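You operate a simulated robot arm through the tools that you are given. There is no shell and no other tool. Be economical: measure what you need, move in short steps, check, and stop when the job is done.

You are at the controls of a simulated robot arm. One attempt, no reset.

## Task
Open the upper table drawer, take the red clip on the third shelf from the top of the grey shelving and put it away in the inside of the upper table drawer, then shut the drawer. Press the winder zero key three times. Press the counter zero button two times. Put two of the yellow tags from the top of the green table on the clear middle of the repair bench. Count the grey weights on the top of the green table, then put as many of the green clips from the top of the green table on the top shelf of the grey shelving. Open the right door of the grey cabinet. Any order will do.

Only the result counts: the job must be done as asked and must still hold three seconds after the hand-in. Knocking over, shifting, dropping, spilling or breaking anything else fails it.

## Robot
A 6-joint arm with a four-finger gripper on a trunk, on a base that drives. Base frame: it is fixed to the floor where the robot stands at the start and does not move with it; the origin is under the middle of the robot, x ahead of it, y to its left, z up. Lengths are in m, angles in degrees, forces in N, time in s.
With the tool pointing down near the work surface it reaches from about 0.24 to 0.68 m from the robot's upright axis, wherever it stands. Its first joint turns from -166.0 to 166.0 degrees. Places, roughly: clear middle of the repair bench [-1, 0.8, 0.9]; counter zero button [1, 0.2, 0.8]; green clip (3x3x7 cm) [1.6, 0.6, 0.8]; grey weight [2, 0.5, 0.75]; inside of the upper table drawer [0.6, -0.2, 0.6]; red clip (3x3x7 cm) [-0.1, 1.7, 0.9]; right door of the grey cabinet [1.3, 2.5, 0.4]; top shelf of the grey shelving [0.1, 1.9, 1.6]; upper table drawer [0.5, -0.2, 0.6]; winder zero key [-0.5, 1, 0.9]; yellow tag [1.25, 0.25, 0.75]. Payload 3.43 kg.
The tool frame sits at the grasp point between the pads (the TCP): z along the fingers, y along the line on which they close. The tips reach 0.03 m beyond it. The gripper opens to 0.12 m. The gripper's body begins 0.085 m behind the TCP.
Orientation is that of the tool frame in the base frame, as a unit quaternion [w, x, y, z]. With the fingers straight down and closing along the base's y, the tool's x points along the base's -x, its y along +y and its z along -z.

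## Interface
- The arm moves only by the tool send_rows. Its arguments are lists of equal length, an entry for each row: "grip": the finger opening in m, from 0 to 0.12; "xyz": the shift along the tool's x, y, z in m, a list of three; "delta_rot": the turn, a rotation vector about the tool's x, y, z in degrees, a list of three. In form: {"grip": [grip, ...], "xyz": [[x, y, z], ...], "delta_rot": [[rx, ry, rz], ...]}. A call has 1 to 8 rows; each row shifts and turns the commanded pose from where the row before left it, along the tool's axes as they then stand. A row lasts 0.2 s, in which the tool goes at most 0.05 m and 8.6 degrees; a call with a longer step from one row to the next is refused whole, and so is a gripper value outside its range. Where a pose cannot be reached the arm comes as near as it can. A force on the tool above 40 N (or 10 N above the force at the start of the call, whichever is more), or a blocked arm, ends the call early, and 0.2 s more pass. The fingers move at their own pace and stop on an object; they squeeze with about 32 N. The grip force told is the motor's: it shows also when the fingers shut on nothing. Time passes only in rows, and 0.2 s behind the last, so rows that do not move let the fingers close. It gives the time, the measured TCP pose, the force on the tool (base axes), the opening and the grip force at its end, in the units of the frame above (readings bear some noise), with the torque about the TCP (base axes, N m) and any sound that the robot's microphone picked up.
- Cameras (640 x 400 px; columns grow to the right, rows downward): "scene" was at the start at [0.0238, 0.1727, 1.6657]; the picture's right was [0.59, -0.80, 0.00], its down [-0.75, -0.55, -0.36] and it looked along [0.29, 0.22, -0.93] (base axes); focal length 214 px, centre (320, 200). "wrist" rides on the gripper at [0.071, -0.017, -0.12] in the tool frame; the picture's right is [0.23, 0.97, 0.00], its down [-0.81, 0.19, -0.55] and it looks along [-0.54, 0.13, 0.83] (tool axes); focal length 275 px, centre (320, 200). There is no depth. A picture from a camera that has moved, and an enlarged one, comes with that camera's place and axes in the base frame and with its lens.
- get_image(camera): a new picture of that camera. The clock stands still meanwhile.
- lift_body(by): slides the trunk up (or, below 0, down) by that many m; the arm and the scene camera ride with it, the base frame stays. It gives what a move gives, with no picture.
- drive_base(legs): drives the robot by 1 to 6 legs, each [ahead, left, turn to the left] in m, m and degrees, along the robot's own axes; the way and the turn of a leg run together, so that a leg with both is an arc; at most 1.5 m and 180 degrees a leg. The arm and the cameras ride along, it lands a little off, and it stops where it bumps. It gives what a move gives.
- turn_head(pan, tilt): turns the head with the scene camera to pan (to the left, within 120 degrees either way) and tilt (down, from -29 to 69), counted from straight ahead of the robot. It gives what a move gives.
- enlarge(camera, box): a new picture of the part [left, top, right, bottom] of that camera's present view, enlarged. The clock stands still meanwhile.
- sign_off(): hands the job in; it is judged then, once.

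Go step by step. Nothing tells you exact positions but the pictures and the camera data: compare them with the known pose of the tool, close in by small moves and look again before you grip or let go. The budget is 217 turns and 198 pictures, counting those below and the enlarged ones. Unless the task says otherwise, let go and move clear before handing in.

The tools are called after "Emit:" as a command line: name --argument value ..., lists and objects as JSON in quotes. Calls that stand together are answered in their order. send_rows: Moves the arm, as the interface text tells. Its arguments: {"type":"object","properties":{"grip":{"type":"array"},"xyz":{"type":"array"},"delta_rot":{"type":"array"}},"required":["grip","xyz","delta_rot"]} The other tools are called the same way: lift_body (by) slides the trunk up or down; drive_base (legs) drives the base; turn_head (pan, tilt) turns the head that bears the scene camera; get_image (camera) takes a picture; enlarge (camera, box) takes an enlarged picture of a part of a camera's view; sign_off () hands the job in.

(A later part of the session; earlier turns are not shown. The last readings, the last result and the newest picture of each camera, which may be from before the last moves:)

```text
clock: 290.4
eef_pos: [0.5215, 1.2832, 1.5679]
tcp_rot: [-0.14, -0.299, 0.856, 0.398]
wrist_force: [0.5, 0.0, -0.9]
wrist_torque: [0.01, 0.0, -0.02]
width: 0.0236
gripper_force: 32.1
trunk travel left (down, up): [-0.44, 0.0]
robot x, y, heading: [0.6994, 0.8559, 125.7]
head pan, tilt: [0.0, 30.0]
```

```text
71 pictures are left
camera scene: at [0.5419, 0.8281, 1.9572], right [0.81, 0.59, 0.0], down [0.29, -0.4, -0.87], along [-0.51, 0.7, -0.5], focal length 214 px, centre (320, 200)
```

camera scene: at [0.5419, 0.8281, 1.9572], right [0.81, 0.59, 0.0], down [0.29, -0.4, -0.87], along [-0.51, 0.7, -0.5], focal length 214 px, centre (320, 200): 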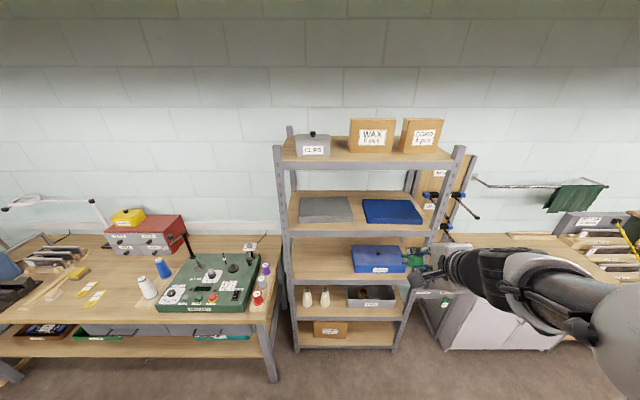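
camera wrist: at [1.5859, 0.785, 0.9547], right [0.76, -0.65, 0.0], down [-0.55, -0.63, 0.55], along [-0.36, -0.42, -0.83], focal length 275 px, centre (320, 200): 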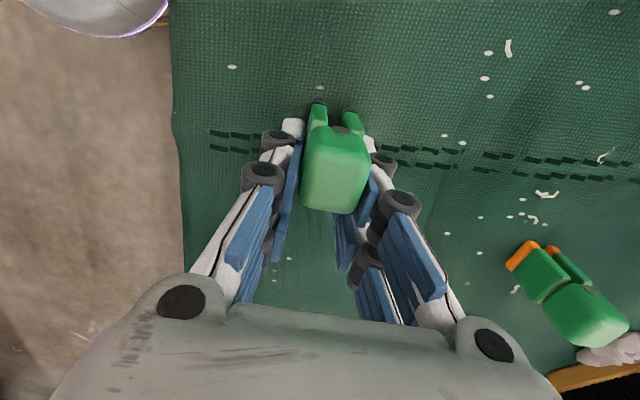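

Top-shelf height is reachable. Raise a bit more and approach the shelf front.

Emit:
send_rows --grip '[0, 0, 0, 0]' --xyz '[[0, 0.0345, -0.0289], [0, 0.0345, -0.0289], [0, 0.0345, -0.0289], [0, 0.027, -0.023]]' --delta_rot '[[0, 0, 0], [0, 0, 0], [0, 0, 0], [0, 0, 0]]'

Emit:
drive_base --legs '[[0.36, 0.037, 0]]'

Emit:
get_image --camera "scene"

Emit:
get_image --camera "wrist"

```text
clock: 291.6
eef_pos: [0.5038, 1.2934, 1.696]
tcp_rot: [-0.152, -0.306, 0.87, 0.356]
wrist_force: [0.6, 0.3, -0.2]
wrist_torque: [0.0, 0.02, 0.03]
width: 0.0237
gripper_force: 32.0
trunk travel left (down, up): [-0.44, 0.0]
robot x, y, heading: [0.6974, 0.8556, 125.9]
head pan, tilt: [0.0, 30.0]
stopped in row 4: the arm was blocked; the commanded pose is now the measured one
```

```text
clock: 293.9
eef_pos: [0.2626, 1.5673, 1.6942]
tcp_rot: [-0.151, -0.305, 0.871, 0.354]
wrist_force: [-0.4, -0.7, -1.2]
wrist_torque: [-0.02, 0.0, 0.03]
width: 0.0236
gripper_force: 32.1
trunk travel left (down, up): [-0.44, 0.0]
robot x, y, heading: [0.4525, 1.1258, 125.7]
head pan, tilt: [0.0, 30.0]
```

```text
70 pictures are left
camera scene: at [0.2974, 1.1045, 1.9572], right [0.81, 0.59, 0.0], down [0.29, -0.4, -0.87], along [-0.51, 0.7, -0.5], focal length 214 px, centre (320, 200)
```

scene: 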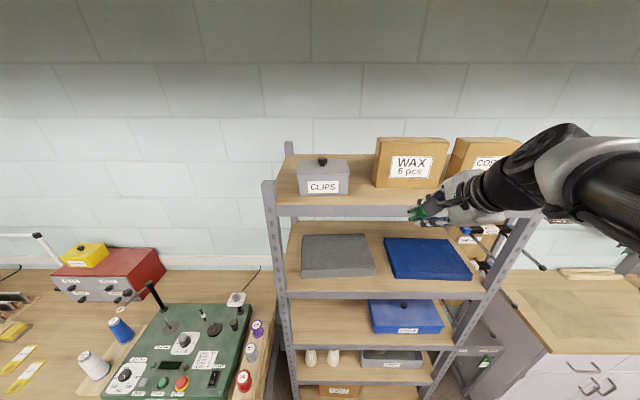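

```text
69 pictures are left
camera wrist: at [0.2717, 1.4491, 1.7709], right [-0.59, 0.4, 0.7], down [0.81, 0.34, 0.49], along [-0.04, 0.85, -0.52], focal length 275 px, centre (320, 200)
```

wrist: 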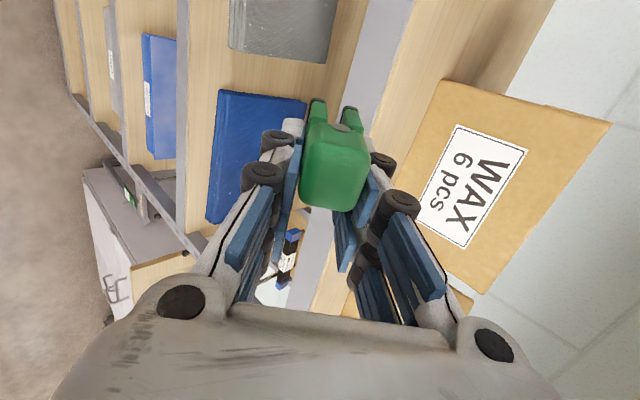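

The clip is ahead of the WAX box line with about 4 cm clearance above the shelf. Drive ahead 20 cm.

Emit:
drive_base --legs '[[0.2, 0, 0]]'

Emit:
get_image --camera "wrist"

Emit:
get_image --camera "scene"

```text
clock: 295.5
eef_pos: [0.1445, 1.7275, 1.6931]
tcp_rot: [-0.151, -0.307, 0.87, 0.354]
wrist_force: [0.2, 0.0, -0.5]
wrist_torque: [0.0, 0.01, -0.01]
width: 0.0235
gripper_force: 32.1
trunk travel left (down, up): [-0.44, 0.0]
robot x, y, heading: [0.3352, 1.2913, 125.9]
head pan, tilt: [0.0, 30.0]
```

```text
68 pictures are left
camera wrist: at [0.1546, 1.6091, 1.7704], right [-0.59, 0.4, 0.7], down [0.81, 0.34, 0.49], along [-0.04, 0.85, -0.52], focal length 275 px, centre (320, 200)
```

wrist: 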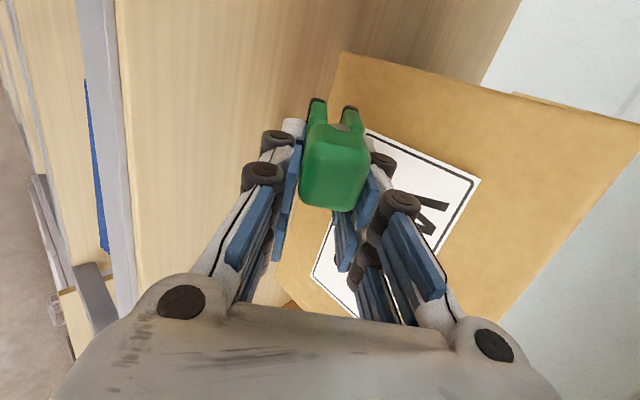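

```text
67 pictures are left
camera scene: at [0.1814, 1.2643, 1.9572], right [0.8, 0.59, 0.0], down [0.3, -0.4, -0.87], along [-0.51, 0.7, -0.5], focal length 214 px, centre (320, 200)
```

scene: 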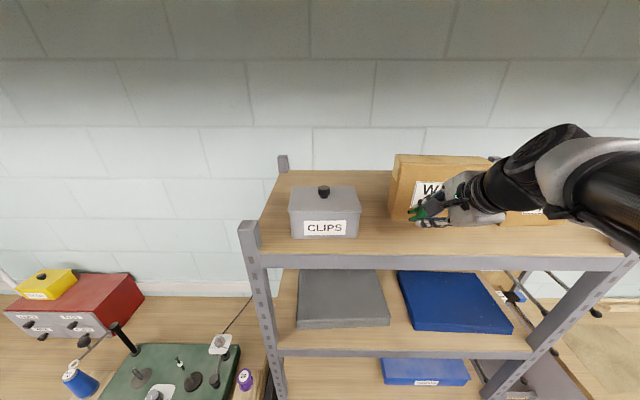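

The clip is over the shelf, between lip and WAX box. Lower gently.

Emit:
lift_body --by -0.025

Emit:
send_rows --grip '[0, 0, 0, 0, 0]' --xyz '[[0, -0.003, 0.003], [0, -0.003, 0.003], [0, -0.003, 0.003], [0, -0.003, 0.003], [0, -0.003, 0.003]]' --delta_rot '[[0, 0, 0], [0, 0, 0], [0, 0, 0], [0, 0, 0], [0, 0, 0]]'

```text
clock: 296.2
eef_pos: [0.1424, 1.729, 1.6755]
tcp_rot: [-0.154, -0.306, 0.867, 0.364]
wrist_force: [4.1, -8.2, 15.2]
wrist_torque: [-0.27, -0.1, -0.01]
width: 0.0237
gripper_force: 31.7
trunk travel left (down, up): [-0.415, 0.025]
robot x, y, heading: [0.3376, 1.2934, 126.0]
head pan, tilt: [0.0, 30.0]
stopped: the force on the tool passed its limit at 44 N (the readings are from after the stop); the commanded pose is now the measured one
```

```text
clock: 296.8
eef_pos: [0.1416, 1.7305, 1.6754]
tcp_rot: [-0.153, -0.305, 0.863, 0.372]
wrist_force: [5.0, -8.9, 17.6]
wrist_torque: [-0.29, -0.09, 0.03]
width: 0.0238
gripper_force: 31.7
trunk travel left (down, up): [-0.415, 0.025]
robot x, y, heading: [0.3409, 1.2917, 125.8]
head pan, tilt: [0.0, 30.0]
stopped in row 3: the force on the tool passed its limit at 43 N (the readings are from after the stop); the commanded pose is now the measured one
```

Emit:
get_image --camera "wrist"

Emit:
enlarge --camera "scene" --box '[360, 140, 560, 270]'

```text
66 pictures are left
camera wrist: at [0.1532, 1.6083, 1.7483], right [-0.58, 0.38, 0.72], down [0.81, 0.32, 0.48], along [-0.05, 0.87, -0.49], focal length 275 px, centre (320, 200)
```

wrist: 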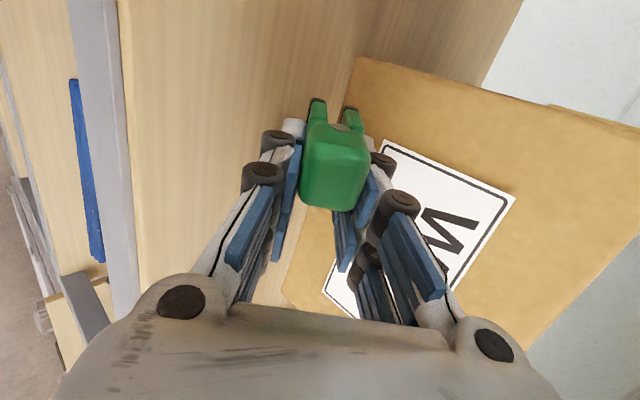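

```text
3.08 times, centred on (460, 205) of scene
camera zoom: at [0.1848, 1.2613, 1.932], right [0.81, 0.58, 0.0], down [0.29, -0.41, -0.87], along [-0.5, 0.71, -0.5], focal length 660 px, centre (-111, 185)
```

zoom: 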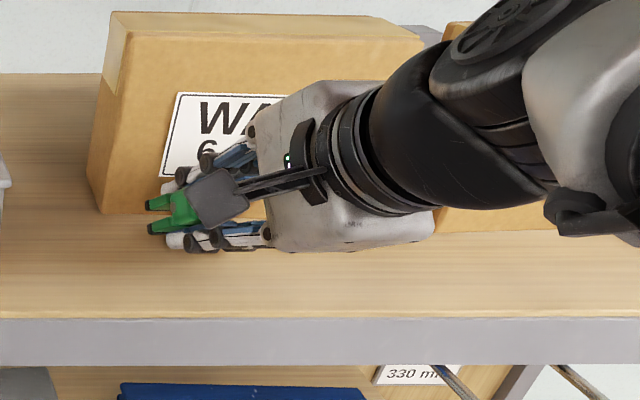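

Emit:
send_rows --grip '[0, 0, 0]' --xyz '[[0, 0.002, -0.002], [0, -0.01, -0.011], [0, 0, 0]]' --delta_rot '[[0, 0, 0], [0, 0, 0], [0, 0, 0]]'

Emit:
enlarge --camera "wrist" --box '[220, 40, 420, 240]'

```text
clock: 297.4
eef_pos: [0.1399, 1.7317, 1.6749]
tcp_rot: [-0.158, -0.306, 0.863, 0.371]
wrist_force: [3.0, 1.5, 13.2]
wrist_torque: [0.08, -0.03, 0.0]
width: 0.0239
gripper_force: 31.9
trunk travel left (down, up): [-0.415, 0.025]
robot x, y, heading: [0.3392, 1.289, 126.0]
head pan, tilt: [0.0, 30.0]
stopped in row 2: the force on the tool passed its limit at 53 N (the readings are from after the stop); the commanded pose is now the measured one
```

```text
2.00 times, centred on (320, 140) of wrist
camera zoom: at [0.1523, 1.6094, 1.7486], right [-0.58, 0.37, 0.73], down [0.82, 0.32, 0.48], along [-0.06, 0.87, -0.49], focal length 551 px, centre (320, 320)
```

zoom: 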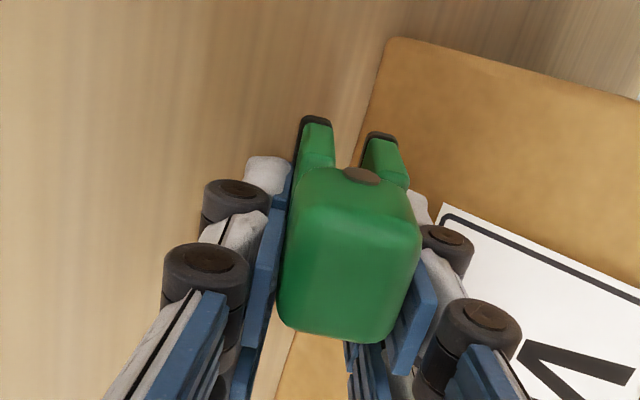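

Clip's lower jaw/finger is on the shelf. Release while easing upward, then withdraw backward.

Emit:
send_rows --grip '[0.0, 0.03, 0.045, 0.055, 0.055, 0.055, 0.055, 0.055]' --xyz '[[0, 0.0042, -0.0042], [0, 0.004, -0.004], [0, 0.004, -0.004], [0, 0.003, -0.003], [0, 0, 0], [0, 0, -0.02], [0, 0, -0.03], [0, 0, -0.03]]' --delta_rot '[[0, 0, 0], [0, 0, 0], [0, 0, 0], [0, 0, 0], [0, 0, 0], [0, 0, 0], [0, 0, 0], [0, 0, 0]]'

Emit:
get_image --camera "wrist"

Emit:
get_image --camera "scene"

```text
clock: 299.2
eef_pos: [0.1747, 1.7207, 1.6847]
tcp_rot: [-0.177, -0.299, 0.889, 0.298]
wrist_force: [1.9, -0.8, 1.6]
wrist_torque: [0.03, -0.05, -0.01]
width: 0.0557
gripper_force: 0.2
trunk travel left (down, up): [-0.415, 0.025]
robot x, y, heading: [0.3378, 1.2896, 126.1]
head pan, tilt: [0.0, 30.0]
stopped in row 8: the arm was blocked; the commanded pose is now the measured one
```

```text
63 pictures are left
camera wrist: at [0.1869, 1.6125, 1.777], right [-0.59, 0.48, 0.65], down [0.81, 0.41, 0.43], along [-0.06, 0.78, -0.63], focal length 275 px, centre (320, 200)
```

wrist: 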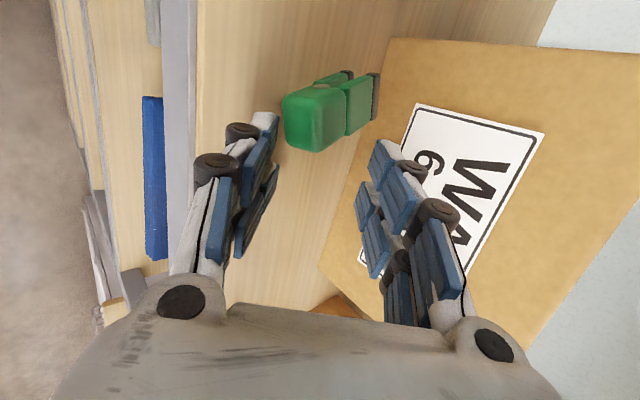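

```text
62 pictures are left
camera scene: at [0.1607, 1.2421, 1.932], right [0.56, 0.83, 0.0], down [0.41, -0.28, -0.87], along [-0.72, 0.49, -0.5], focal length 214 px, centre (320, 200)
```

scene: 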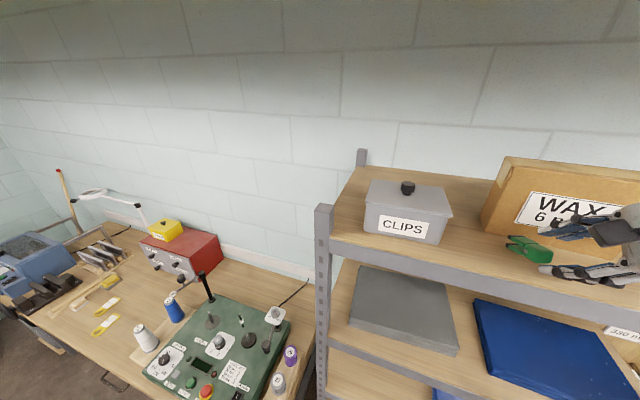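

The clip lies on the top shelf. I raise the trunk the last bit and drive back.

Emit:
lift_body --by 0.025

Emit:
drive_base --legs '[[-0.3, 0, 0]]'

Emit:
turn_head --pan 10 --tilt 30

Emit:
get_image --camera "scene"

```text
clock: 299.9
eef_pos: [0.1763, 1.7228, 1.7092]
tcp_rot: [-0.177, -0.298, 0.89, 0.296]
wrist_force: [-0.2, 0.6, 0.1]
wrist_torque: [0.03, -0.01, -0.02]
width: 0.0549
gripper_force: 0.2
trunk travel left (down, up): [-0.44, 0.0]
robot x, y, heading: [0.3382, 1.2894, 125.9]
head pan, tilt: [0.0, 30.0]
```

```text
clock: 302.0
eef_pos: [0.3511, 1.4795, 1.7093]
tcp_rot: [-0.177, -0.298, 0.89, 0.297]
wrist_force: [0.1, -1.0, 0.0]
wrist_torque: [0.04, -0.01, 0.01]
width: 0.0549
gripper_force: 0.1
trunk travel left (down, up): [-0.44, 0.0]
robot x, y, heading: [0.5123, 1.0491, 126.1]
head pan, tilt: [0.0, 30.0]
```

```text
clock: 302.7
eef_pos: [0.3499, 1.4792, 1.7099]
tcp_rot: [-0.177, -0.299, 0.889, 0.297]
wrist_force: [-0.1, 0.6, -0.2]
wrist_torque: [0.01, 0.05, -0.01]
width: 0.0551
gripper_force: 0.1
trunk travel left (down, up): [-0.44, 0.0]
robot x, y, heading: [0.5134, 1.0503, 126.2]
head pan, tilt: [10.0, 30.0]
```

```text
61 pictures are left
camera scene: at [0.3353, 0.9989, 1.9569], right [0.55, 0.84, 0.0], down [0.42, -0.27, -0.87], along [-0.72, 0.48, -0.5], focal length 214 px, centre (320, 200)
```

scene: 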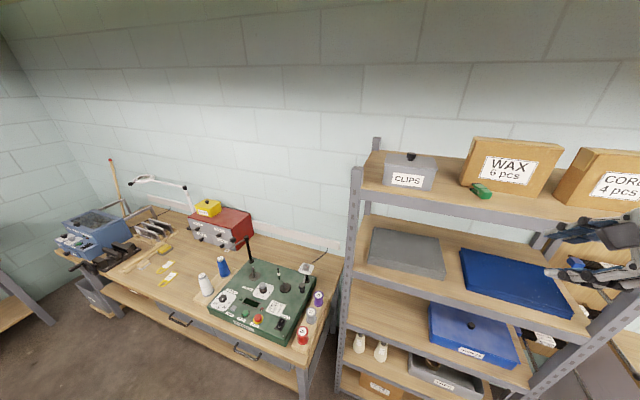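

Clip A sits on the top shelf. I bring the arm down and upright again, then go for clip C.

Emit:
send_rows --grip '[0.06, 0.06, 0.06, 0.06, 0.06, 0.06, 0.06, 0.06]' --xyz '[[-0.0066, -0.0304, 0.0365], [-0.0058, -0.0267, 0.0395], [-0.0049, -0.0226, 0.042], [-0.004, -0.0184, 0.0442], [-0.003, -0.0139, 0.0458], [-0.002, -0.0094, 0.047], [-0.001, -0.0047, 0.0478], [0, 0, 0.048]]' --delta_rot '[[5.6, -1.2, 0], [5.6, -1.2, 0], [5.6, -1.2, 0], [5.6, -1.2, 0], [5.6, -1.2, 0], [5.6, -1.2, 0], [5.6, -1.2, 0], [0, 0, 0]]'

Emit:
drive_base --legs '[[-0.15, -0.3, 0], [0, -0.3, 0], [0, 0, -90], [0, 0, -91.5]]'

Emit:
turn_head --pan 5 --tilt 60

Emit:
get_image --camera "scene"

```text
clock: 304.5
eef_pos: [0.3515, 1.4819, 1.3254]
tcp_rot: [-0.002, -0.318, 0.948, 0.002]
wrist_force: [0.9, 0.2, 0.1]
wrist_torque: [0.01, 0.0, -0.02]
width: 0.0602
gripper_force: 0.0
trunk travel left (down, up): [-0.44, 0.0]
robot x, y, heading: [0.5132, 1.0474, 126.1]
head pan, tilt: [10.0, 30.0]
```

```text
clock: 316.0
eef_pos: [1.2587, 0.8528, 1.3257]
tcp_rot: [0.002, 0.946, 0.324, 0.003]
wrist_force: [0.0, 0.6, 0.3]
wrist_torque: [0.02, -0.02, 0.01]
width: 0.0601
gripper_force: 0.0
trunk travel left (down, up): [-0.44, 0.0]
robot x, y, heading: [1.0937, 1.2844, -53.2]
head pan, tilt: [10.0, 30.0]
```

```text
clock: 316.9
eef_pos: [1.2606, 0.8544, 1.3263]
tcp_rot: [0.002, 0.946, 0.325, 0.002]
wrist_force: [0.2, 0.6, 0.7]
wrist_torque: [0.02, 0.01, 0.01]
width: 0.0599
gripper_force: 0.1
trunk travel left (down, up): [-0.44, 0.0]
robot x, y, heading: [1.0903, 1.2846, -52.9]
head pan, tilt: [5.0, 60.0]
```

```text
60 pictures are left
camera scene: at [1.2342, 1.3329, 1.9149], right [-0.74, -0.67, 0.0], down [-0.58, 0.64, -0.5], along [0.33, -0.37, -0.87], focal length 214 px, centre (320, 200)
```

scene: 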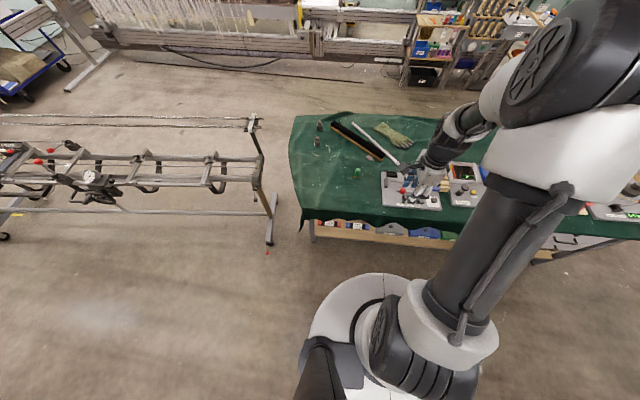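

Emit:
drive_base --legs '[[0, -0.21, -3.1], [0.395, 0, 0]]'

Emit:
get_image --camera "wrist"

Emit:
get_image --camera "scene"

```text
clock: 320.6
eef_pos: [1.2832, 0.4041, 1.3262]
tcp_rot: [0.002, 0.953, 0.303, 0.003]
wrist_force: [-0.4, 0.1, -0.4]
wrist_torque: [0.02, 0.06, 0.0]
width: 0.06
gripper_force: 0.0
trunk travel left (down, up): [-0.44, 0.0]
robot x, y, heading: [1.1357, 0.8391, -55.5]
head pan, tilt: [5.0, 60.0]
```

```text
59 pictures are left
camera wrist: at [1.3307, 0.4582, 1.4481], right [0.75, -0.66, 0.01], down [-0.56, -0.62, 0.55], along [-0.36, -0.42, -0.83], focal length 275 px, centre (320, 200)
```

wrist: 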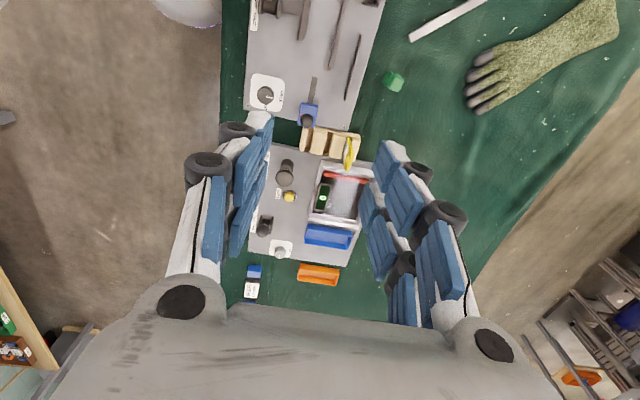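

```text
58 pictures are left
camera scene: at [1.2804, 0.8842, 1.9148], right [-0.78, -0.63, 0.0], down [-0.55, 0.67, -0.5], along [0.32, -0.39, -0.87], focal length 214 px, centre (320, 200)
```

scene: 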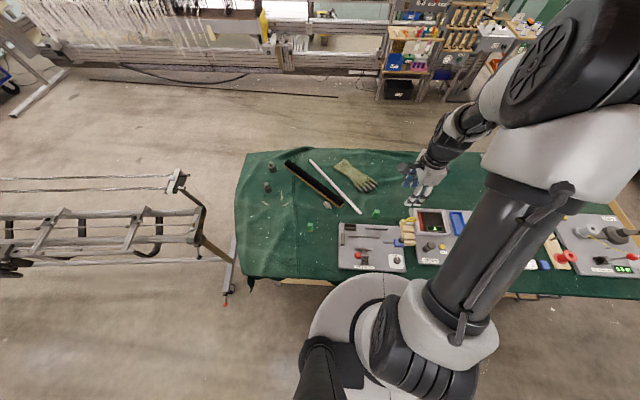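

Emit:
send_rows --grip '[0.06, 0.06, 0.06, 0.06, 0.06, 0.06, 0.06, 0.06]' --xyz '[[0, 0.04, 0], [0, 0.04, 0], [0, 0.04, 0], [0.003, 0.04, 0], [0, 0, 0.045], [0, 0, 0.045], [0, 0, 0.045], [0, 0, 0.045]]' --delta_rot '[[0, 0, 0], [0, 0, 0], [0, 0, 0], [0, 0, 0], [0, 0, 0], [0, 0, 0], [0, 0, 0], [0, 0, 0]]'

Emit:
get_image --camera "wrist"

```text
clock: 322.4
eef_pos: [1.3792, 0.2751, 1.1461]
tcp_rot: [0.002, 0.953, 0.302, 0.003]
wrist_force: [-0.3, -0.9, -0.4]
wrist_torque: [0.03, -0.01, 0.02]
width: 0.06
gripper_force: 0.1
trunk travel left (down, up): [-0.44, 0.0]
robot x, y, heading: [1.1325, 0.8386, -55.7]
head pan, tilt: [5.0, 60.0]
```

```text
57 pictures are left
camera wrist: at [1.4272, 0.3295, 1.2691], right [0.75, -0.66, 0.01], down [-0.56, -0.62, 0.55], along [-0.36, -0.42, -0.83], focal length 275 px, centre (320, 200)
```

wrist: 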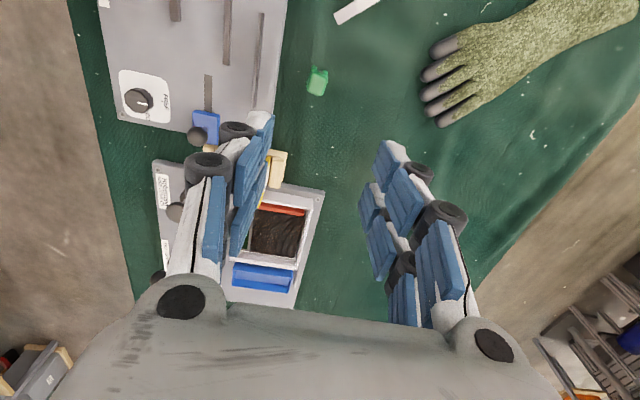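

Clip C is directly below the hand. Lower.

Emit:
lift_body --by -0.23

Emit:
get_image --camera "wrist"

```text
clock: 324.8
eef_pos: [1.3787, 0.2768, 0.9177]
tcp_rot: [0.002, 0.953, 0.303, 0.002]
wrist_force: [0.1, -0.7, -0.8]
wrist_torque: [0.04, 0.02, 0.03]
width: 0.0599
gripper_force: 0.1
trunk travel left (down, up): [-0.21, 0.23]
robot x, y, heading: [1.1344, 0.8456, -55.9]
head pan, tilt: [5.0, 60.0]
```

```text
56 pictures are left
camera wrist: at [1.4267, 0.3305, 1.0397], right [0.75, -0.66, 0.01], down [-0.56, -0.62, 0.55], along [-0.36, -0.42, -0.83], focal length 275 px, centre (320, 200)
```

wrist: 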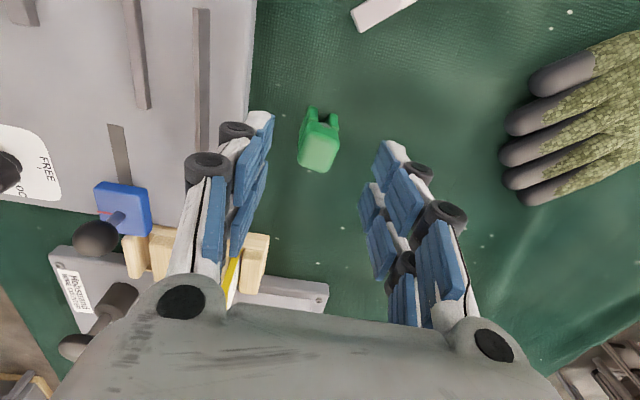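

Emit:
send_rows --grip '[0.06, 0.06, 0.06, 0.06]' --xyz '[[-0.008, 0, 0.02], [0, 0, 0.025], [0, 0, 0.02], [0, 0, 0.012]]' --delta_rot '[[0, 0, 5], [0, 0, 5], [0, 0, 0], [0, 0, 0]]'

Emit:
get_image --camera "wrist"

```text
clock: 325.8
eef_pos: [1.3735, 0.2709, 0.8415]
tcp_rot: [0.002, 0.976, 0.218, 0.002]
wrist_force: [-1.1, -0.8, -1.0]
wrist_torque: [0.01, 0.0, -0.01]
width: 0.06
gripper_force: 0.0
trunk travel left (down, up): [-0.21, 0.23]
robot x, y, heading: [1.1337, 0.8428, -56.1]
head pan, tilt: [5.0, 60.0]
```

```text
55 pictures are left
camera wrist: at [1.4295, 0.3157, 0.963], right [0.62, -0.78, 0.01], down [-0.66, -0.52, 0.55], along [-0.43, -0.35, -0.83], focal length 275 px, centre (320, 200)
```

wrist: 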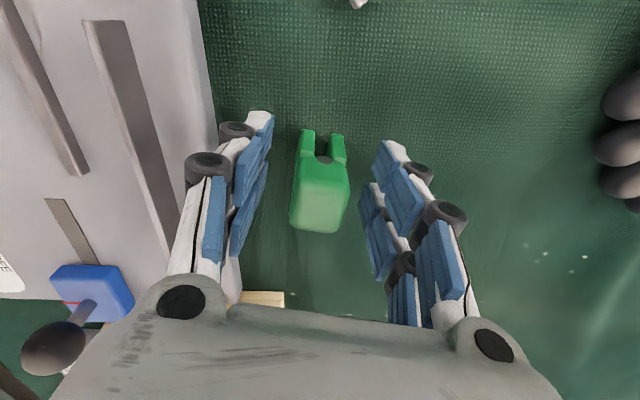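

Emit:
send_rows --grip '[0.06, 0.04, 0.02, 0.0, 0.0]' --xyz '[[-0.007, 0, 0.006], [0, 0, 0], [0, 0, 0], [0, 0, 0], [0, 0, 0]]' --delta_rot '[[0, 0, 0], [0, 0, 0], [0, 0, 0], [0, 0, 0], [0, 0, 0]]'

Emit:
send_rows --grip '[0, 0, 0, 0, 0, 0]' --xyz '[[0, 0, -0.02], [0, 0, -0.03], [0, 0, -0.04], [0, 0, -0.04], [0, 0, -0.04], [0, 0, 0]]' --delta_rot '[[0, 0, 0], [0, 0, 0], [0, 0, 0], [0, 0, 0], [0, 0, 0], [0, 0, 0]]'

Emit:
get_image --camera "wrist"

```text
clock: 327.0
eef_pos: [1.3661, 0.2674, 0.8342]
tcp_rot: [0.002, 0.976, 0.219, 0.002]
wrist_force: [-0.2, -0.8, -0.8]
wrist_torque: [0.0, -0.01, -0.01]
width: 0.0239
gripper_force: 30.8
trunk travel left (down, up): [-0.21, 0.23]
robot x, y, heading: [1.1372, 0.8398, -55.8]
head pan, tilt: [5.0, 60.0]
```

```text
clock: 328.4
eef_pos: [1.3645, 0.2666, 1.004]
tcp_rot: [0.001, 0.976, 0.218, 0.002]
wrist_force: [0.1, 0.4, -1.1]
wrist_torque: [0.02, 0.0, -0.02]
width: 0.0238
gripper_force: 31.7
trunk travel left (down, up): [-0.21, 0.23]
robot x, y, heading: [1.1357, 0.842, -55.8]
head pan, tilt: [5.0, 60.0]
```

```text
54 pictures are left
camera wrist: at [1.4222, 0.3111, 1.1256], right [0.62, -0.78, 0.0], down [-0.65, -0.52, 0.55], along [-0.43, -0.35, -0.84], focal length 275 px, centre (320, 200)
```

wrist: 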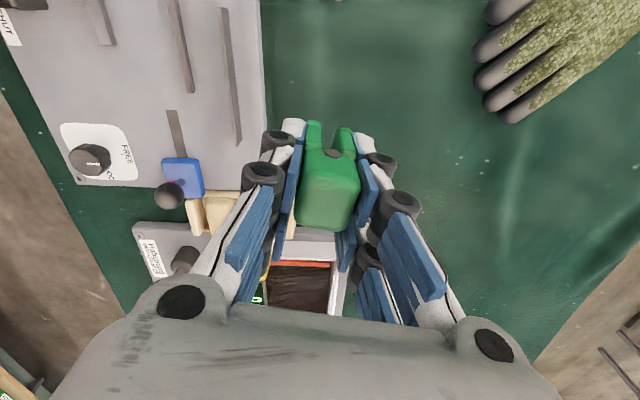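

Clip C held. Raise, re-pose the hand as before, and go to the shelving again.

Emit:
lift_body --by 0.23

Emit:
send_rows --grip '[0, 0, 0, 0]' --xyz '[[0, -0.038, 0], [0, -0.038, 0], [0, -0.038, 0], [0, -0.038, 0]]' --delta_rot '[[0, 0, -5], [0, 0, -5], [0, 0, 0], [0, 0, 0]]'

Emit:
drive_base --legs '[[-0.25, 0, 0], [0, 0, 91], [0, 0, 90.5], [0, 0.28, 0]]'

```text
clock: 330.8
eef_pos: [1.366, 0.2667, 1.234]
tcp_rot: [0.002, 0.976, 0.219, 0.002]
wrist_force: [-0.2, 0.4, 0.5]
wrist_torque: [0.06, 0.01, 0.01]
width: 0.0235
gripper_force: 31.3
trunk travel left (down, up): [-0.44, 0.0]
robot x, y, heading: [1.1348, 0.8444, -55.8]
head pan, tilt: [5.0, 60.0]
```

```text
clock: 331.8
eef_pos: [1.2855, 0.3965, 1.2347]
tcp_rot: [0.003, 0.953, 0.302, 0.003]
wrist_force: [-1.1, 0.4, 0.2]
wrist_torque: [-0.04, 0.0, -0.02]
width: 0.0235
gripper_force: 31.8
trunk travel left (down, up): [-0.44, 0.0]
robot x, y, heading: [1.138, 0.8419, -55.8]
head pan, tilt: [5.0, 60.0]
```

```text
clock: 342.9
eef_pos: [0.6049, 1.3239, 1.2333]
tcp_rot: [-0.001, -0.311, 0.95, 0.002]
wrist_force: [-0.5, 0.0, -0.3]
wrist_torque: [0.02, 0.02, 0.0]
width: 0.0238
gripper_force: 30.7
trunk travel left (down, up): [-0.44, 0.0]
robot x, y, heading: [0.7641, 0.8789, 125.4]
head pan, tilt: [5.0, 60.0]
```

Emit:
turn_head --pan 15 --tilt 30

Emit:
send_rows --grip '[0, 0, 0, 0, 0, 0, 0, 0]' --xyz '[[0, 0, -0.045], [0, 0.0065, -0.0445], [0, 0.0128, -0.0431], [0, 0.0189, -0.0408], [0, 0.0246, -0.0377], [0, 0.0297, -0.0338], [0, 0.0345, -0.0289], [0, 0.0345, -0.0289]]' --delta_rot '[[-8.3, 0, 0], [-8.3, 0, 0], [-8.3, 0, 0], [-8.3, 0, 0], [-8.3, 0, 0], [-8.3, 0, 0], [0, 0, 0], [0, 0, 0]]'

Emit:
send_rows --grip '[0, 0, 0]' --xyz '[[0, 0.026, -0.0217], [0, 0.026, -0.0217], [0, 0.023, -0.0193]]' --delta_rot '[[0, 0, 0], [0, 0, 0], [0, 0, 0]]'

Emit:
get_image --camera "scene"

```text
clock: 343.9
eef_pos: [0.6051, 1.3242, 1.2335]
tcp_rot: [-0.002, -0.311, 0.951, 0.002]
wrist_force: [0.1, -0.2, -0.4]
wrist_torque: [0.02, -0.06, 0.0]
width: 0.0236
gripper_force: 31.7
trunk travel left (down, up): [-0.44, 0.0]
robot x, y, heading: [0.7624, 0.8818, 124.9]
head pan, tilt: [15.0, 30.0]
```

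```text
clock: 345.7
eef_pos: [0.6062, 1.3263, 1.5833]
tcp_rot: [-0.136, -0.282, 0.865, 0.391]
wrist_force: [-0.5, 0.5, -0.1]
wrist_torque: [-0.06, -0.06, 0.0]
width: 0.0237
gripper_force: 31.9
trunk travel left (down, up): [-0.44, 0.0]
robot x, y, heading: [0.7624, 0.8808, 125.2]
head pan, tilt: [15.0, 30.0]
```

```text
clock: 346.7
eef_pos: [0.5987, 1.3326, 1.646]
tcp_rot: [-0.146, -0.282, 0.878, 0.357]
wrist_force: [1.2, -0.3, -0.8]
wrist_torque: [0.03, 0.01, -0.02]
width: 0.0238
gripper_force: 32.0
trunk travel left (down, up): [-0.44, 0.0]
robot x, y, heading: [0.7644, 0.8846, 125.0]
head pan, tilt: [15.0, 30.0]
stopped in row 3: the arm was blocked; the commanded pose is now the measured one
```

```text
53 pictures are left
camera scene: at [0.581, 0.8285, 1.9569], right [0.49, 0.87, 0.0], down [0.44, -0.25, -0.87], along [-0.75, 0.43, -0.5], focal length 214 px, centre (320, 200)
```

scene: 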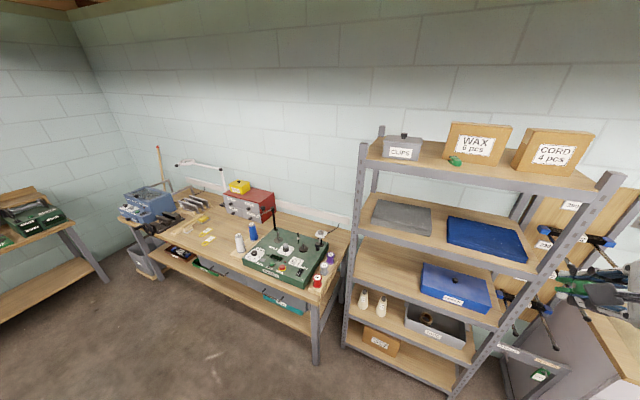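

The arm brushes the head. I turn the head away left and continue, extending forward a bit while rising.

Emit:
turn_head --pan 70 --tilt 30

Emit:
send_rows --grip '[0, 0, 0, 0]' --xyz '[[0, 0.021, 0.021], [0, 0.021, 0.021], [0, 0.018, -0.018], [0, 0.018, -0.018]]' --delta_rot '[[0, 0, 0], [0, 0, 0], [0, 0, 0], [0, 0, 0]]'

```text
clock: 347.9
eef_pos: [0.6008, 1.3344, 1.645]
tcp_rot: [-0.144, -0.28, 0.88, 0.356]
wrist_force: [-0.2, 1.2, -0.1]
wrist_torque: [0.01, 0.0, -0.01]
width: 0.0237
gripper_force: 31.8
trunk travel left (down, up): [-0.44, 0.0]
robot x, y, heading: [0.7633, 0.8796, 125.1]
head pan, tilt: [70.0, 30.0]
```

```text
clock: 348.9
eef_pos: [0.5686, 1.3843, 1.6978]
tcp_rot: [-0.144, -0.28, 0.88, 0.356]
wrist_force: [0.3, 0.0, 0.0]
wrist_torque: [0.0, 0.02, 0.0]
width: 0.0236
gripper_force: 31.9
trunk travel left (down, up): [-0.44, 0.0]
robot x, y, heading: [0.7672, 0.8833, 125.2]
head pan, tilt: [70.0, 30.0]
```

Emit:
drive_base --legs '[[0.4, 0.03, 0]]'

Emit:
get_image --camera "wrist"

```text
clock: 351.4
eef_pos: [0.3122, 1.6952, 1.6971]
tcp_rot: [-0.144, -0.281, 0.879, 0.357]
wrist_force: [0.0, -0.1, -0.6]
wrist_torque: [0.01, -0.03, -0.04]
width: 0.0235
gripper_force: 31.5
trunk travel left (down, up): [-0.44, 0.0]
robot x, y, heading: [0.5107, 1.1898, 125.3]
head pan, tilt: [70.0, 30.0]
```

```text
52 pictures are left
camera wrist: at [0.3161, 1.5747, 1.7753], right [-0.56, 0.43, 0.7], down [0.83, 0.3, 0.48], along [0.0, 0.85, -0.52], focal length 275 px, centre (320, 200)
```

wrist: 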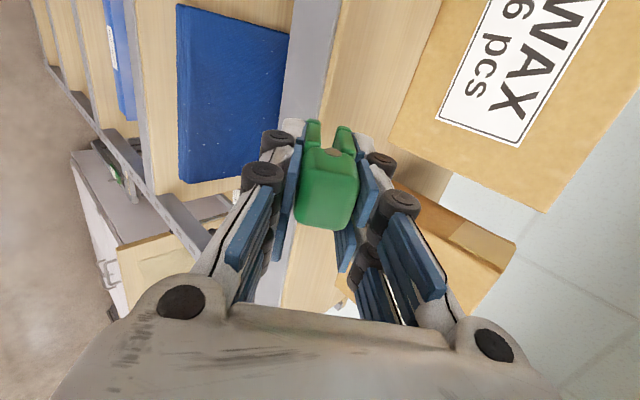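

Emit:
drive_base --legs '[[0.12, 0, 0]]'

Emit:
get_image --camera "wrist"

```text
clock: 352.7
eef_pos: [0.2429, 1.7926, 1.6973]
tcp_rot: [-0.145, -0.282, 0.879, 0.357]
wrist_force: [0.5, 0.1, -0.4]
wrist_torque: [0.02, 0.02, 0.0]
width: 0.0236
gripper_force: 32.0
trunk travel left (down, up): [-0.44, 0.0]
robot x, y, heading: [0.4392, 1.2883, 125.3]
head pan, tilt: [70.0, 30.0]
```

```text
51 pictures are left
camera wrist: at [0.2468, 1.672, 1.7756], right [-0.56, 0.43, 0.7], down [0.83, 0.3, 0.48], along [0.0, 0.85, -0.52], focal length 275 px, centre (320, 200)
```

wrist: 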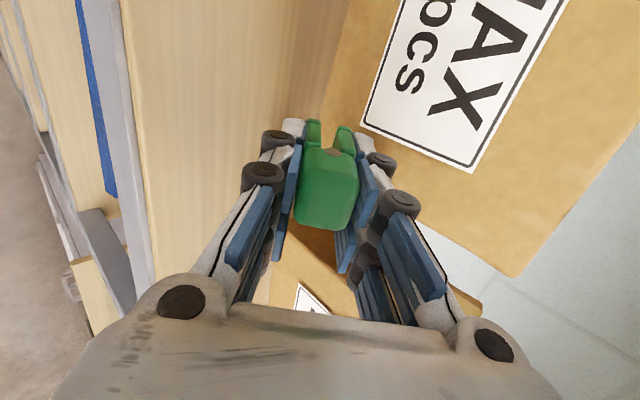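

Emit:
lift_body --by -0.018

Emit:
send_rows --grip '[0, 0]' --xyz '[[0, -0.002, 0.002], [0, -0.001, 0.001]]' --delta_rot '[[0, 0, 0], [0, 0, 0]]'

```text
clock: 353.3
eef_pos: [0.2416, 1.7935, 1.6801]
tcp_rot: [-0.145, -0.282, 0.879, 0.356]
wrist_force: [0.6, 0.0, 0.4]
wrist_torque: [0.04, 0.01, -0.01]
width: 0.0237
gripper_force: 32.0
trunk travel left (down, up): [-0.422, 0.018]
robot x, y, heading: [0.4422, 1.2848, 125.3]
head pan, tilt: [70.0, 30.0]
```

```text
clock: 353.9
eef_pos: [0.243, 1.7915, 1.6762]
tcp_rot: [-0.144, -0.282, 0.879, 0.357]
wrist_force: [0.5, -0.7, 3.6]
wrist_torque: [0.01, -0.08, -0.03]
width: 0.024
gripper_force: 31.7
trunk travel left (down, up): [-0.422, 0.018]
robot x, y, heading: [0.4394, 1.2901, 125.2]
head pan, tilt: [70.0, 30.0]
```

Just touching. Release with a slight rise, then back out.

Emit:
send_rows --grip '[0.02, 0.035, 0.045, 0.055, 0.055, 0.055]' --xyz '[[0, 0.003, -0.003], [0, 0.004, -0.004], [0, 0.004, -0.004], [0, 0.003, -0.003], [0, 0, 0], [0, 0, -0.015]]' --delta_rot '[[0, 0, 0], [0, 0, 0], [0, 0, 0], [0, 0, 0], [0, 0, 0], [0, 0, 0]]'

Emit:
get_image --camera "wrist"

```text
clock: 355.3
eef_pos: [0.25, 1.7825, 1.7065]
tcp_rot: [-0.144, -0.281, 0.879, 0.358]
wrist_force: [0.4, 0.0, -0.2]
wrist_torque: [0.03, 0.0, -0.03]
width: 0.0552
gripper_force: 0.3
trunk travel left (down, up): [-0.422, 0.018]
robot x, y, heading: [0.4363, 1.2918, 125.2]
head pan, tilt: [70.0, 30.0]
```

```text
50 pictures are left
camera wrist: at [0.2547, 1.6637, 1.784], right [-0.56, 0.43, 0.7], down [0.83, 0.29, 0.48], along [0.0, 0.85, -0.52], focal length 275 px, centre (320, 200)
```

wrist: 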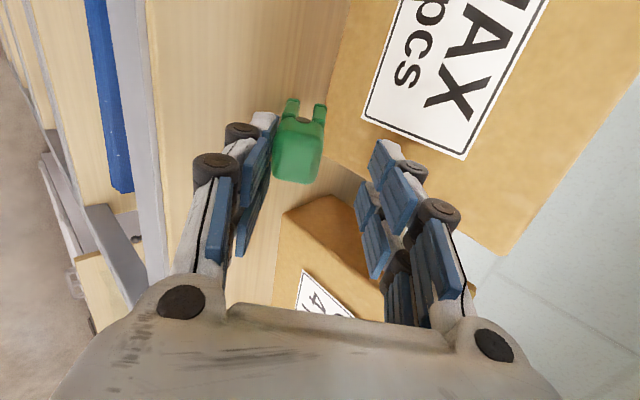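

Emit:
enlarge --camera "wrist" --box '[200, 70, 400, 230]'

Emit:
turn_head --pan 0 --tilt 30

Emit:
get_image --camera "scene"

```text
2.50 times, centred on (300, 150) of wrist
camera zoom: at [0.2547, 1.6637, 1.784], right [-0.56, 0.43, 0.7], down [0.83, 0.29, 0.48], along [0.0, 0.85, -0.52], focal length 688 px, centre (370, 325)
```

zoom: 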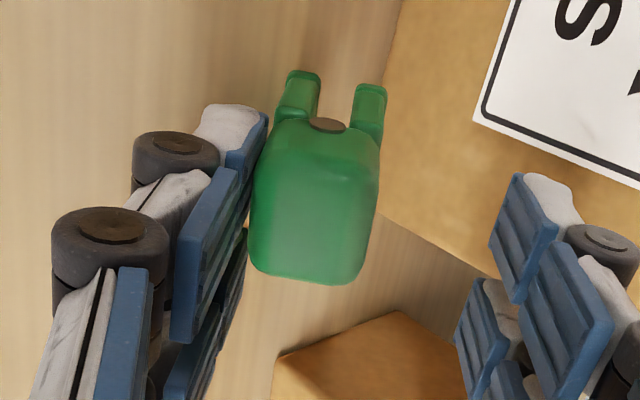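

```text
clock: 356.7
eef_pos: [0.2506, 1.7848, 1.7054]
tcp_rot: [-0.144, -0.282, 0.879, 0.357]
wrist_force: [-0.1, -0.4, 0.8]
wrist_torque: [0.01, 0.01, 0.02]
width: 0.0549
gripper_force: 0.1
trunk travel left (down, up): [-0.422, 0.018]
robot x, y, heading: [0.4372, 1.2905, 125.2]
head pan, tilt: [0.0, 30.0]
```

```text
48 pictures are left
camera scene: at [0.283, 1.2662, 1.9389], right [0.82, 0.58, 0.0], down [0.29, -0.41, -0.87], along [-0.5, 0.71, -0.5], focal length 214 px, centre (320, 200)
```

scene: 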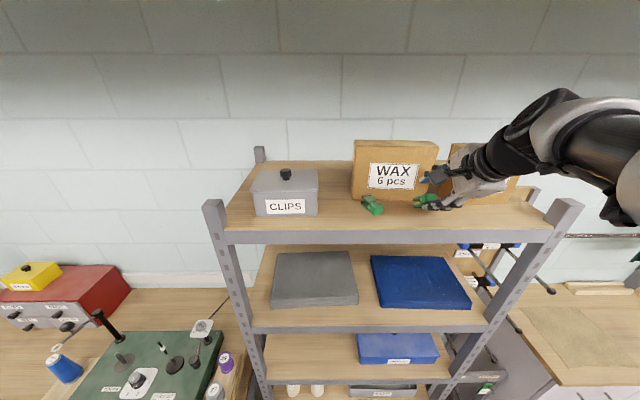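

The clip still leans on the lower finger; I withdraw along the tool axis as with the first one, then look.

Emit:
send_rows --grip '[0.075, 0.075]' --xyz '[[0, 0, -0.04], [0, 0, -0.015]]' --delta_rot '[[0, 0, 0], [0, 0, 0]]'

Emit:
get_image --camera "wrist"

Emit:
enlarge --camera "scene" --box '[340, 130, 500, 240]'

```text
clock: 357.3
eef_pos: [0.2746, 1.7556, 1.7454]
tcp_rot: [-0.144, -0.281, 0.879, 0.356]
wrist_force: [-0.1, -0.8, -0.2]
wrist_torque: [0.01, -0.04, -0.01]
width: 0.075
gripper_force: 0.1
trunk travel left (down, up): [-0.422, 0.018]
robot x, y, heading: [0.4407, 1.2903, 125.6]
head pan, tilt: [0.0, 30.0]
```

```text
47 pictures are left
camera wrist: at [0.2779, 1.6352, 1.8224], right [-0.57, 0.43, 0.7], down [0.82, 0.3, 0.48], along [0.0, 0.85, -0.53], focal length 275 px, centre (320, 200)
```

wrist: 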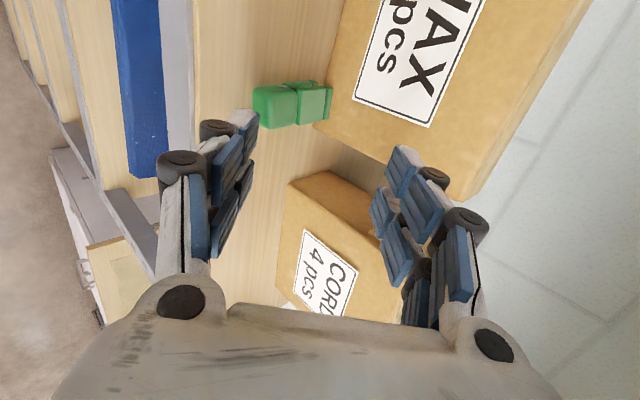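

```text
3.64 times, centred on (420, 185) of scene
camera zoom: at [0.2824, 1.2672, 1.9389], right [0.82, 0.58, 0.0], down [0.29, -0.41, -0.87], along [-0.5, 0.71, -0.5], focal length 780 px, centre (-44, 254)
```

zoom: 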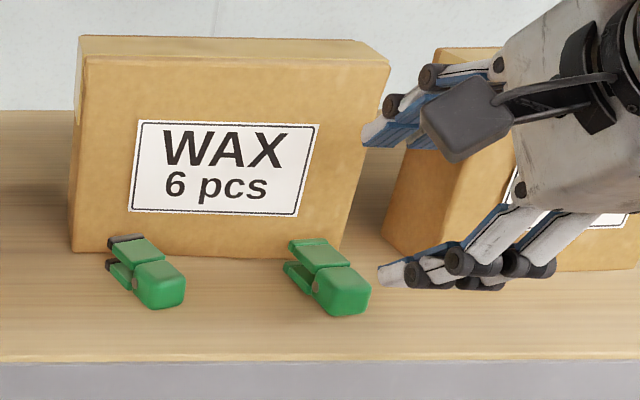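

Both green clips are on the top shelf. Back off, lower the arm, and turn to the grey cabinet.

Emit:
drive_base --legs '[[-0.35, 0, 0]]'

Emit:
send_rows --grip '[0.06, 0.06, 0.06, 0.06, 0.06, 0.06, 0.06, 0.06]' --xyz '[[-0.0066, -0.0304, 0.0365], [-0.0058, -0.0267, 0.0395], [-0.0049, -0.0226, 0.042], [-0.004, -0.0184, 0.0442], [-0.003, -0.0139, 0.0458], [-0.002, -0.0094, 0.047], [-0.001, -0.0047, 0.0478], [0, 0, 0.048]]' --delta_rot '[[5.6, -1.2, 0], [5.6, -1.2, 0], [5.6, -1.2, 0], [5.6, -1.2, 0], [5.6, -1.2, 0], [5.6, -1.2, 0], [5.6, -1.2, 0], [0, 0, 0]]'

Emit:
drive_base --legs '[[-0.1, -0.5, 0], [0, -0.3, 0]]'

Emit:
turn_head --pan 0 --tilt 40

Emit:
get_image --camera "scene"

```text
clock: 359.6
eef_pos: [0.4734, 1.4718, 1.745]
tcp_rot: [-0.146, -0.283, 0.878, 0.356]
wrist_force: [0.3, 0.8, 0.1]
wrist_torque: [-0.02, -0.01, 0.02]
width: 0.0749
gripper_force: 0.0
trunk travel left (down, up): [-0.422, 0.018]
robot x, y, heading: [0.6398, 1.0089, 125.8]
head pan, tilt: [0.0, 30.0]
```

```text
clock: 361.4
eef_pos: [0.4766, 1.5226, 1.365]
tcp_rot: [0.023, -0.289, 0.955, 0.06]
wrist_force: [1.2, 0.1, -0.4]
wrist_torque: [-0.04, 0.01, 0.0]
width: 0.06
gripper_force: 0.1
trunk travel left (down, up): [-0.422, 0.018]
robot x, y, heading: [0.6408, 1.0052, 125.6]
head pan, tilt: [0.0, 30.0]
```

```text
clock: 366.0
eef_pos: [1.1727, 1.9082, 1.3661]
tcp_rot: [0.022, -0.294, 0.954, 0.061]
wrist_force: [0.4, 0.0, -0.3]
wrist_torque: [-0.01, 0.02, -0.03]
width: 0.0599
gripper_force: 0.1
trunk travel left (down, up): [-0.422, 0.018]
robot x, y, heading: [1.341, 1.3965, 126.2]
head pan, tilt: [0.0, 30.0]
```

```text
clock: 366.7
eef_pos: [1.1717, 1.9079, 1.3659]
tcp_rot: [0.021, -0.294, 0.953, 0.062]
wrist_force: [0.0, -0.7, -1.1]
wrist_torque: [-0.04, 0.02, 0.02]
width: 0.0604
gripper_force: 0.0
trunk travel left (down, up): [-0.422, 0.018]
robot x, y, heading: [1.338, 1.3939, 126.2]
head pan, tilt: [0.0, 40.0]
```

```text
45 pictures are left
camera scene: at [1.1885, 1.3659, 1.9236], right [0.81, 0.59, 0.0], down [0.38, -0.52, -0.77], along [-0.45, 0.62, -0.64], focal length 214 px, centre (320, 200)
```

scene: 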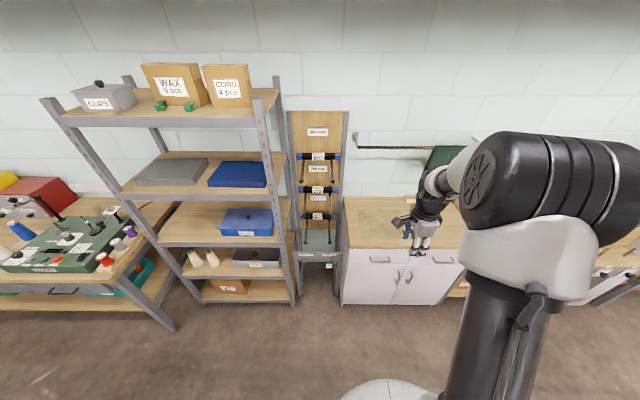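

Emit:
enlarge --camera "scene" --box '[330, 190, 480, 310]'

```text
3.33 times, centred on (405, 250) of scene
camera zoom: at [1.1885, 1.3659, 1.9236], right [0.81, 0.59, 0.0], down [0.38, -0.52, -0.77], along [-0.45, 0.62, -0.64], focal length 715 px, centre (37, 33)
```

zoom: 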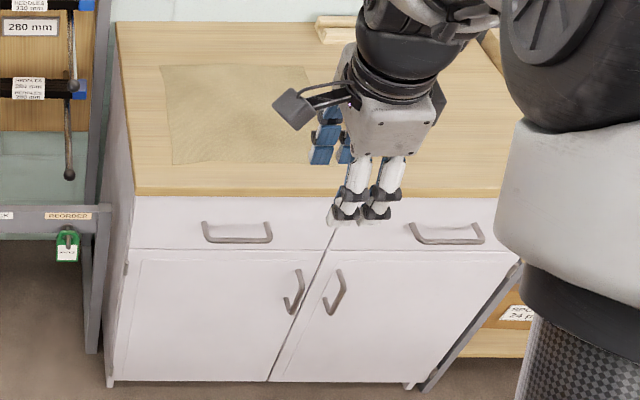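

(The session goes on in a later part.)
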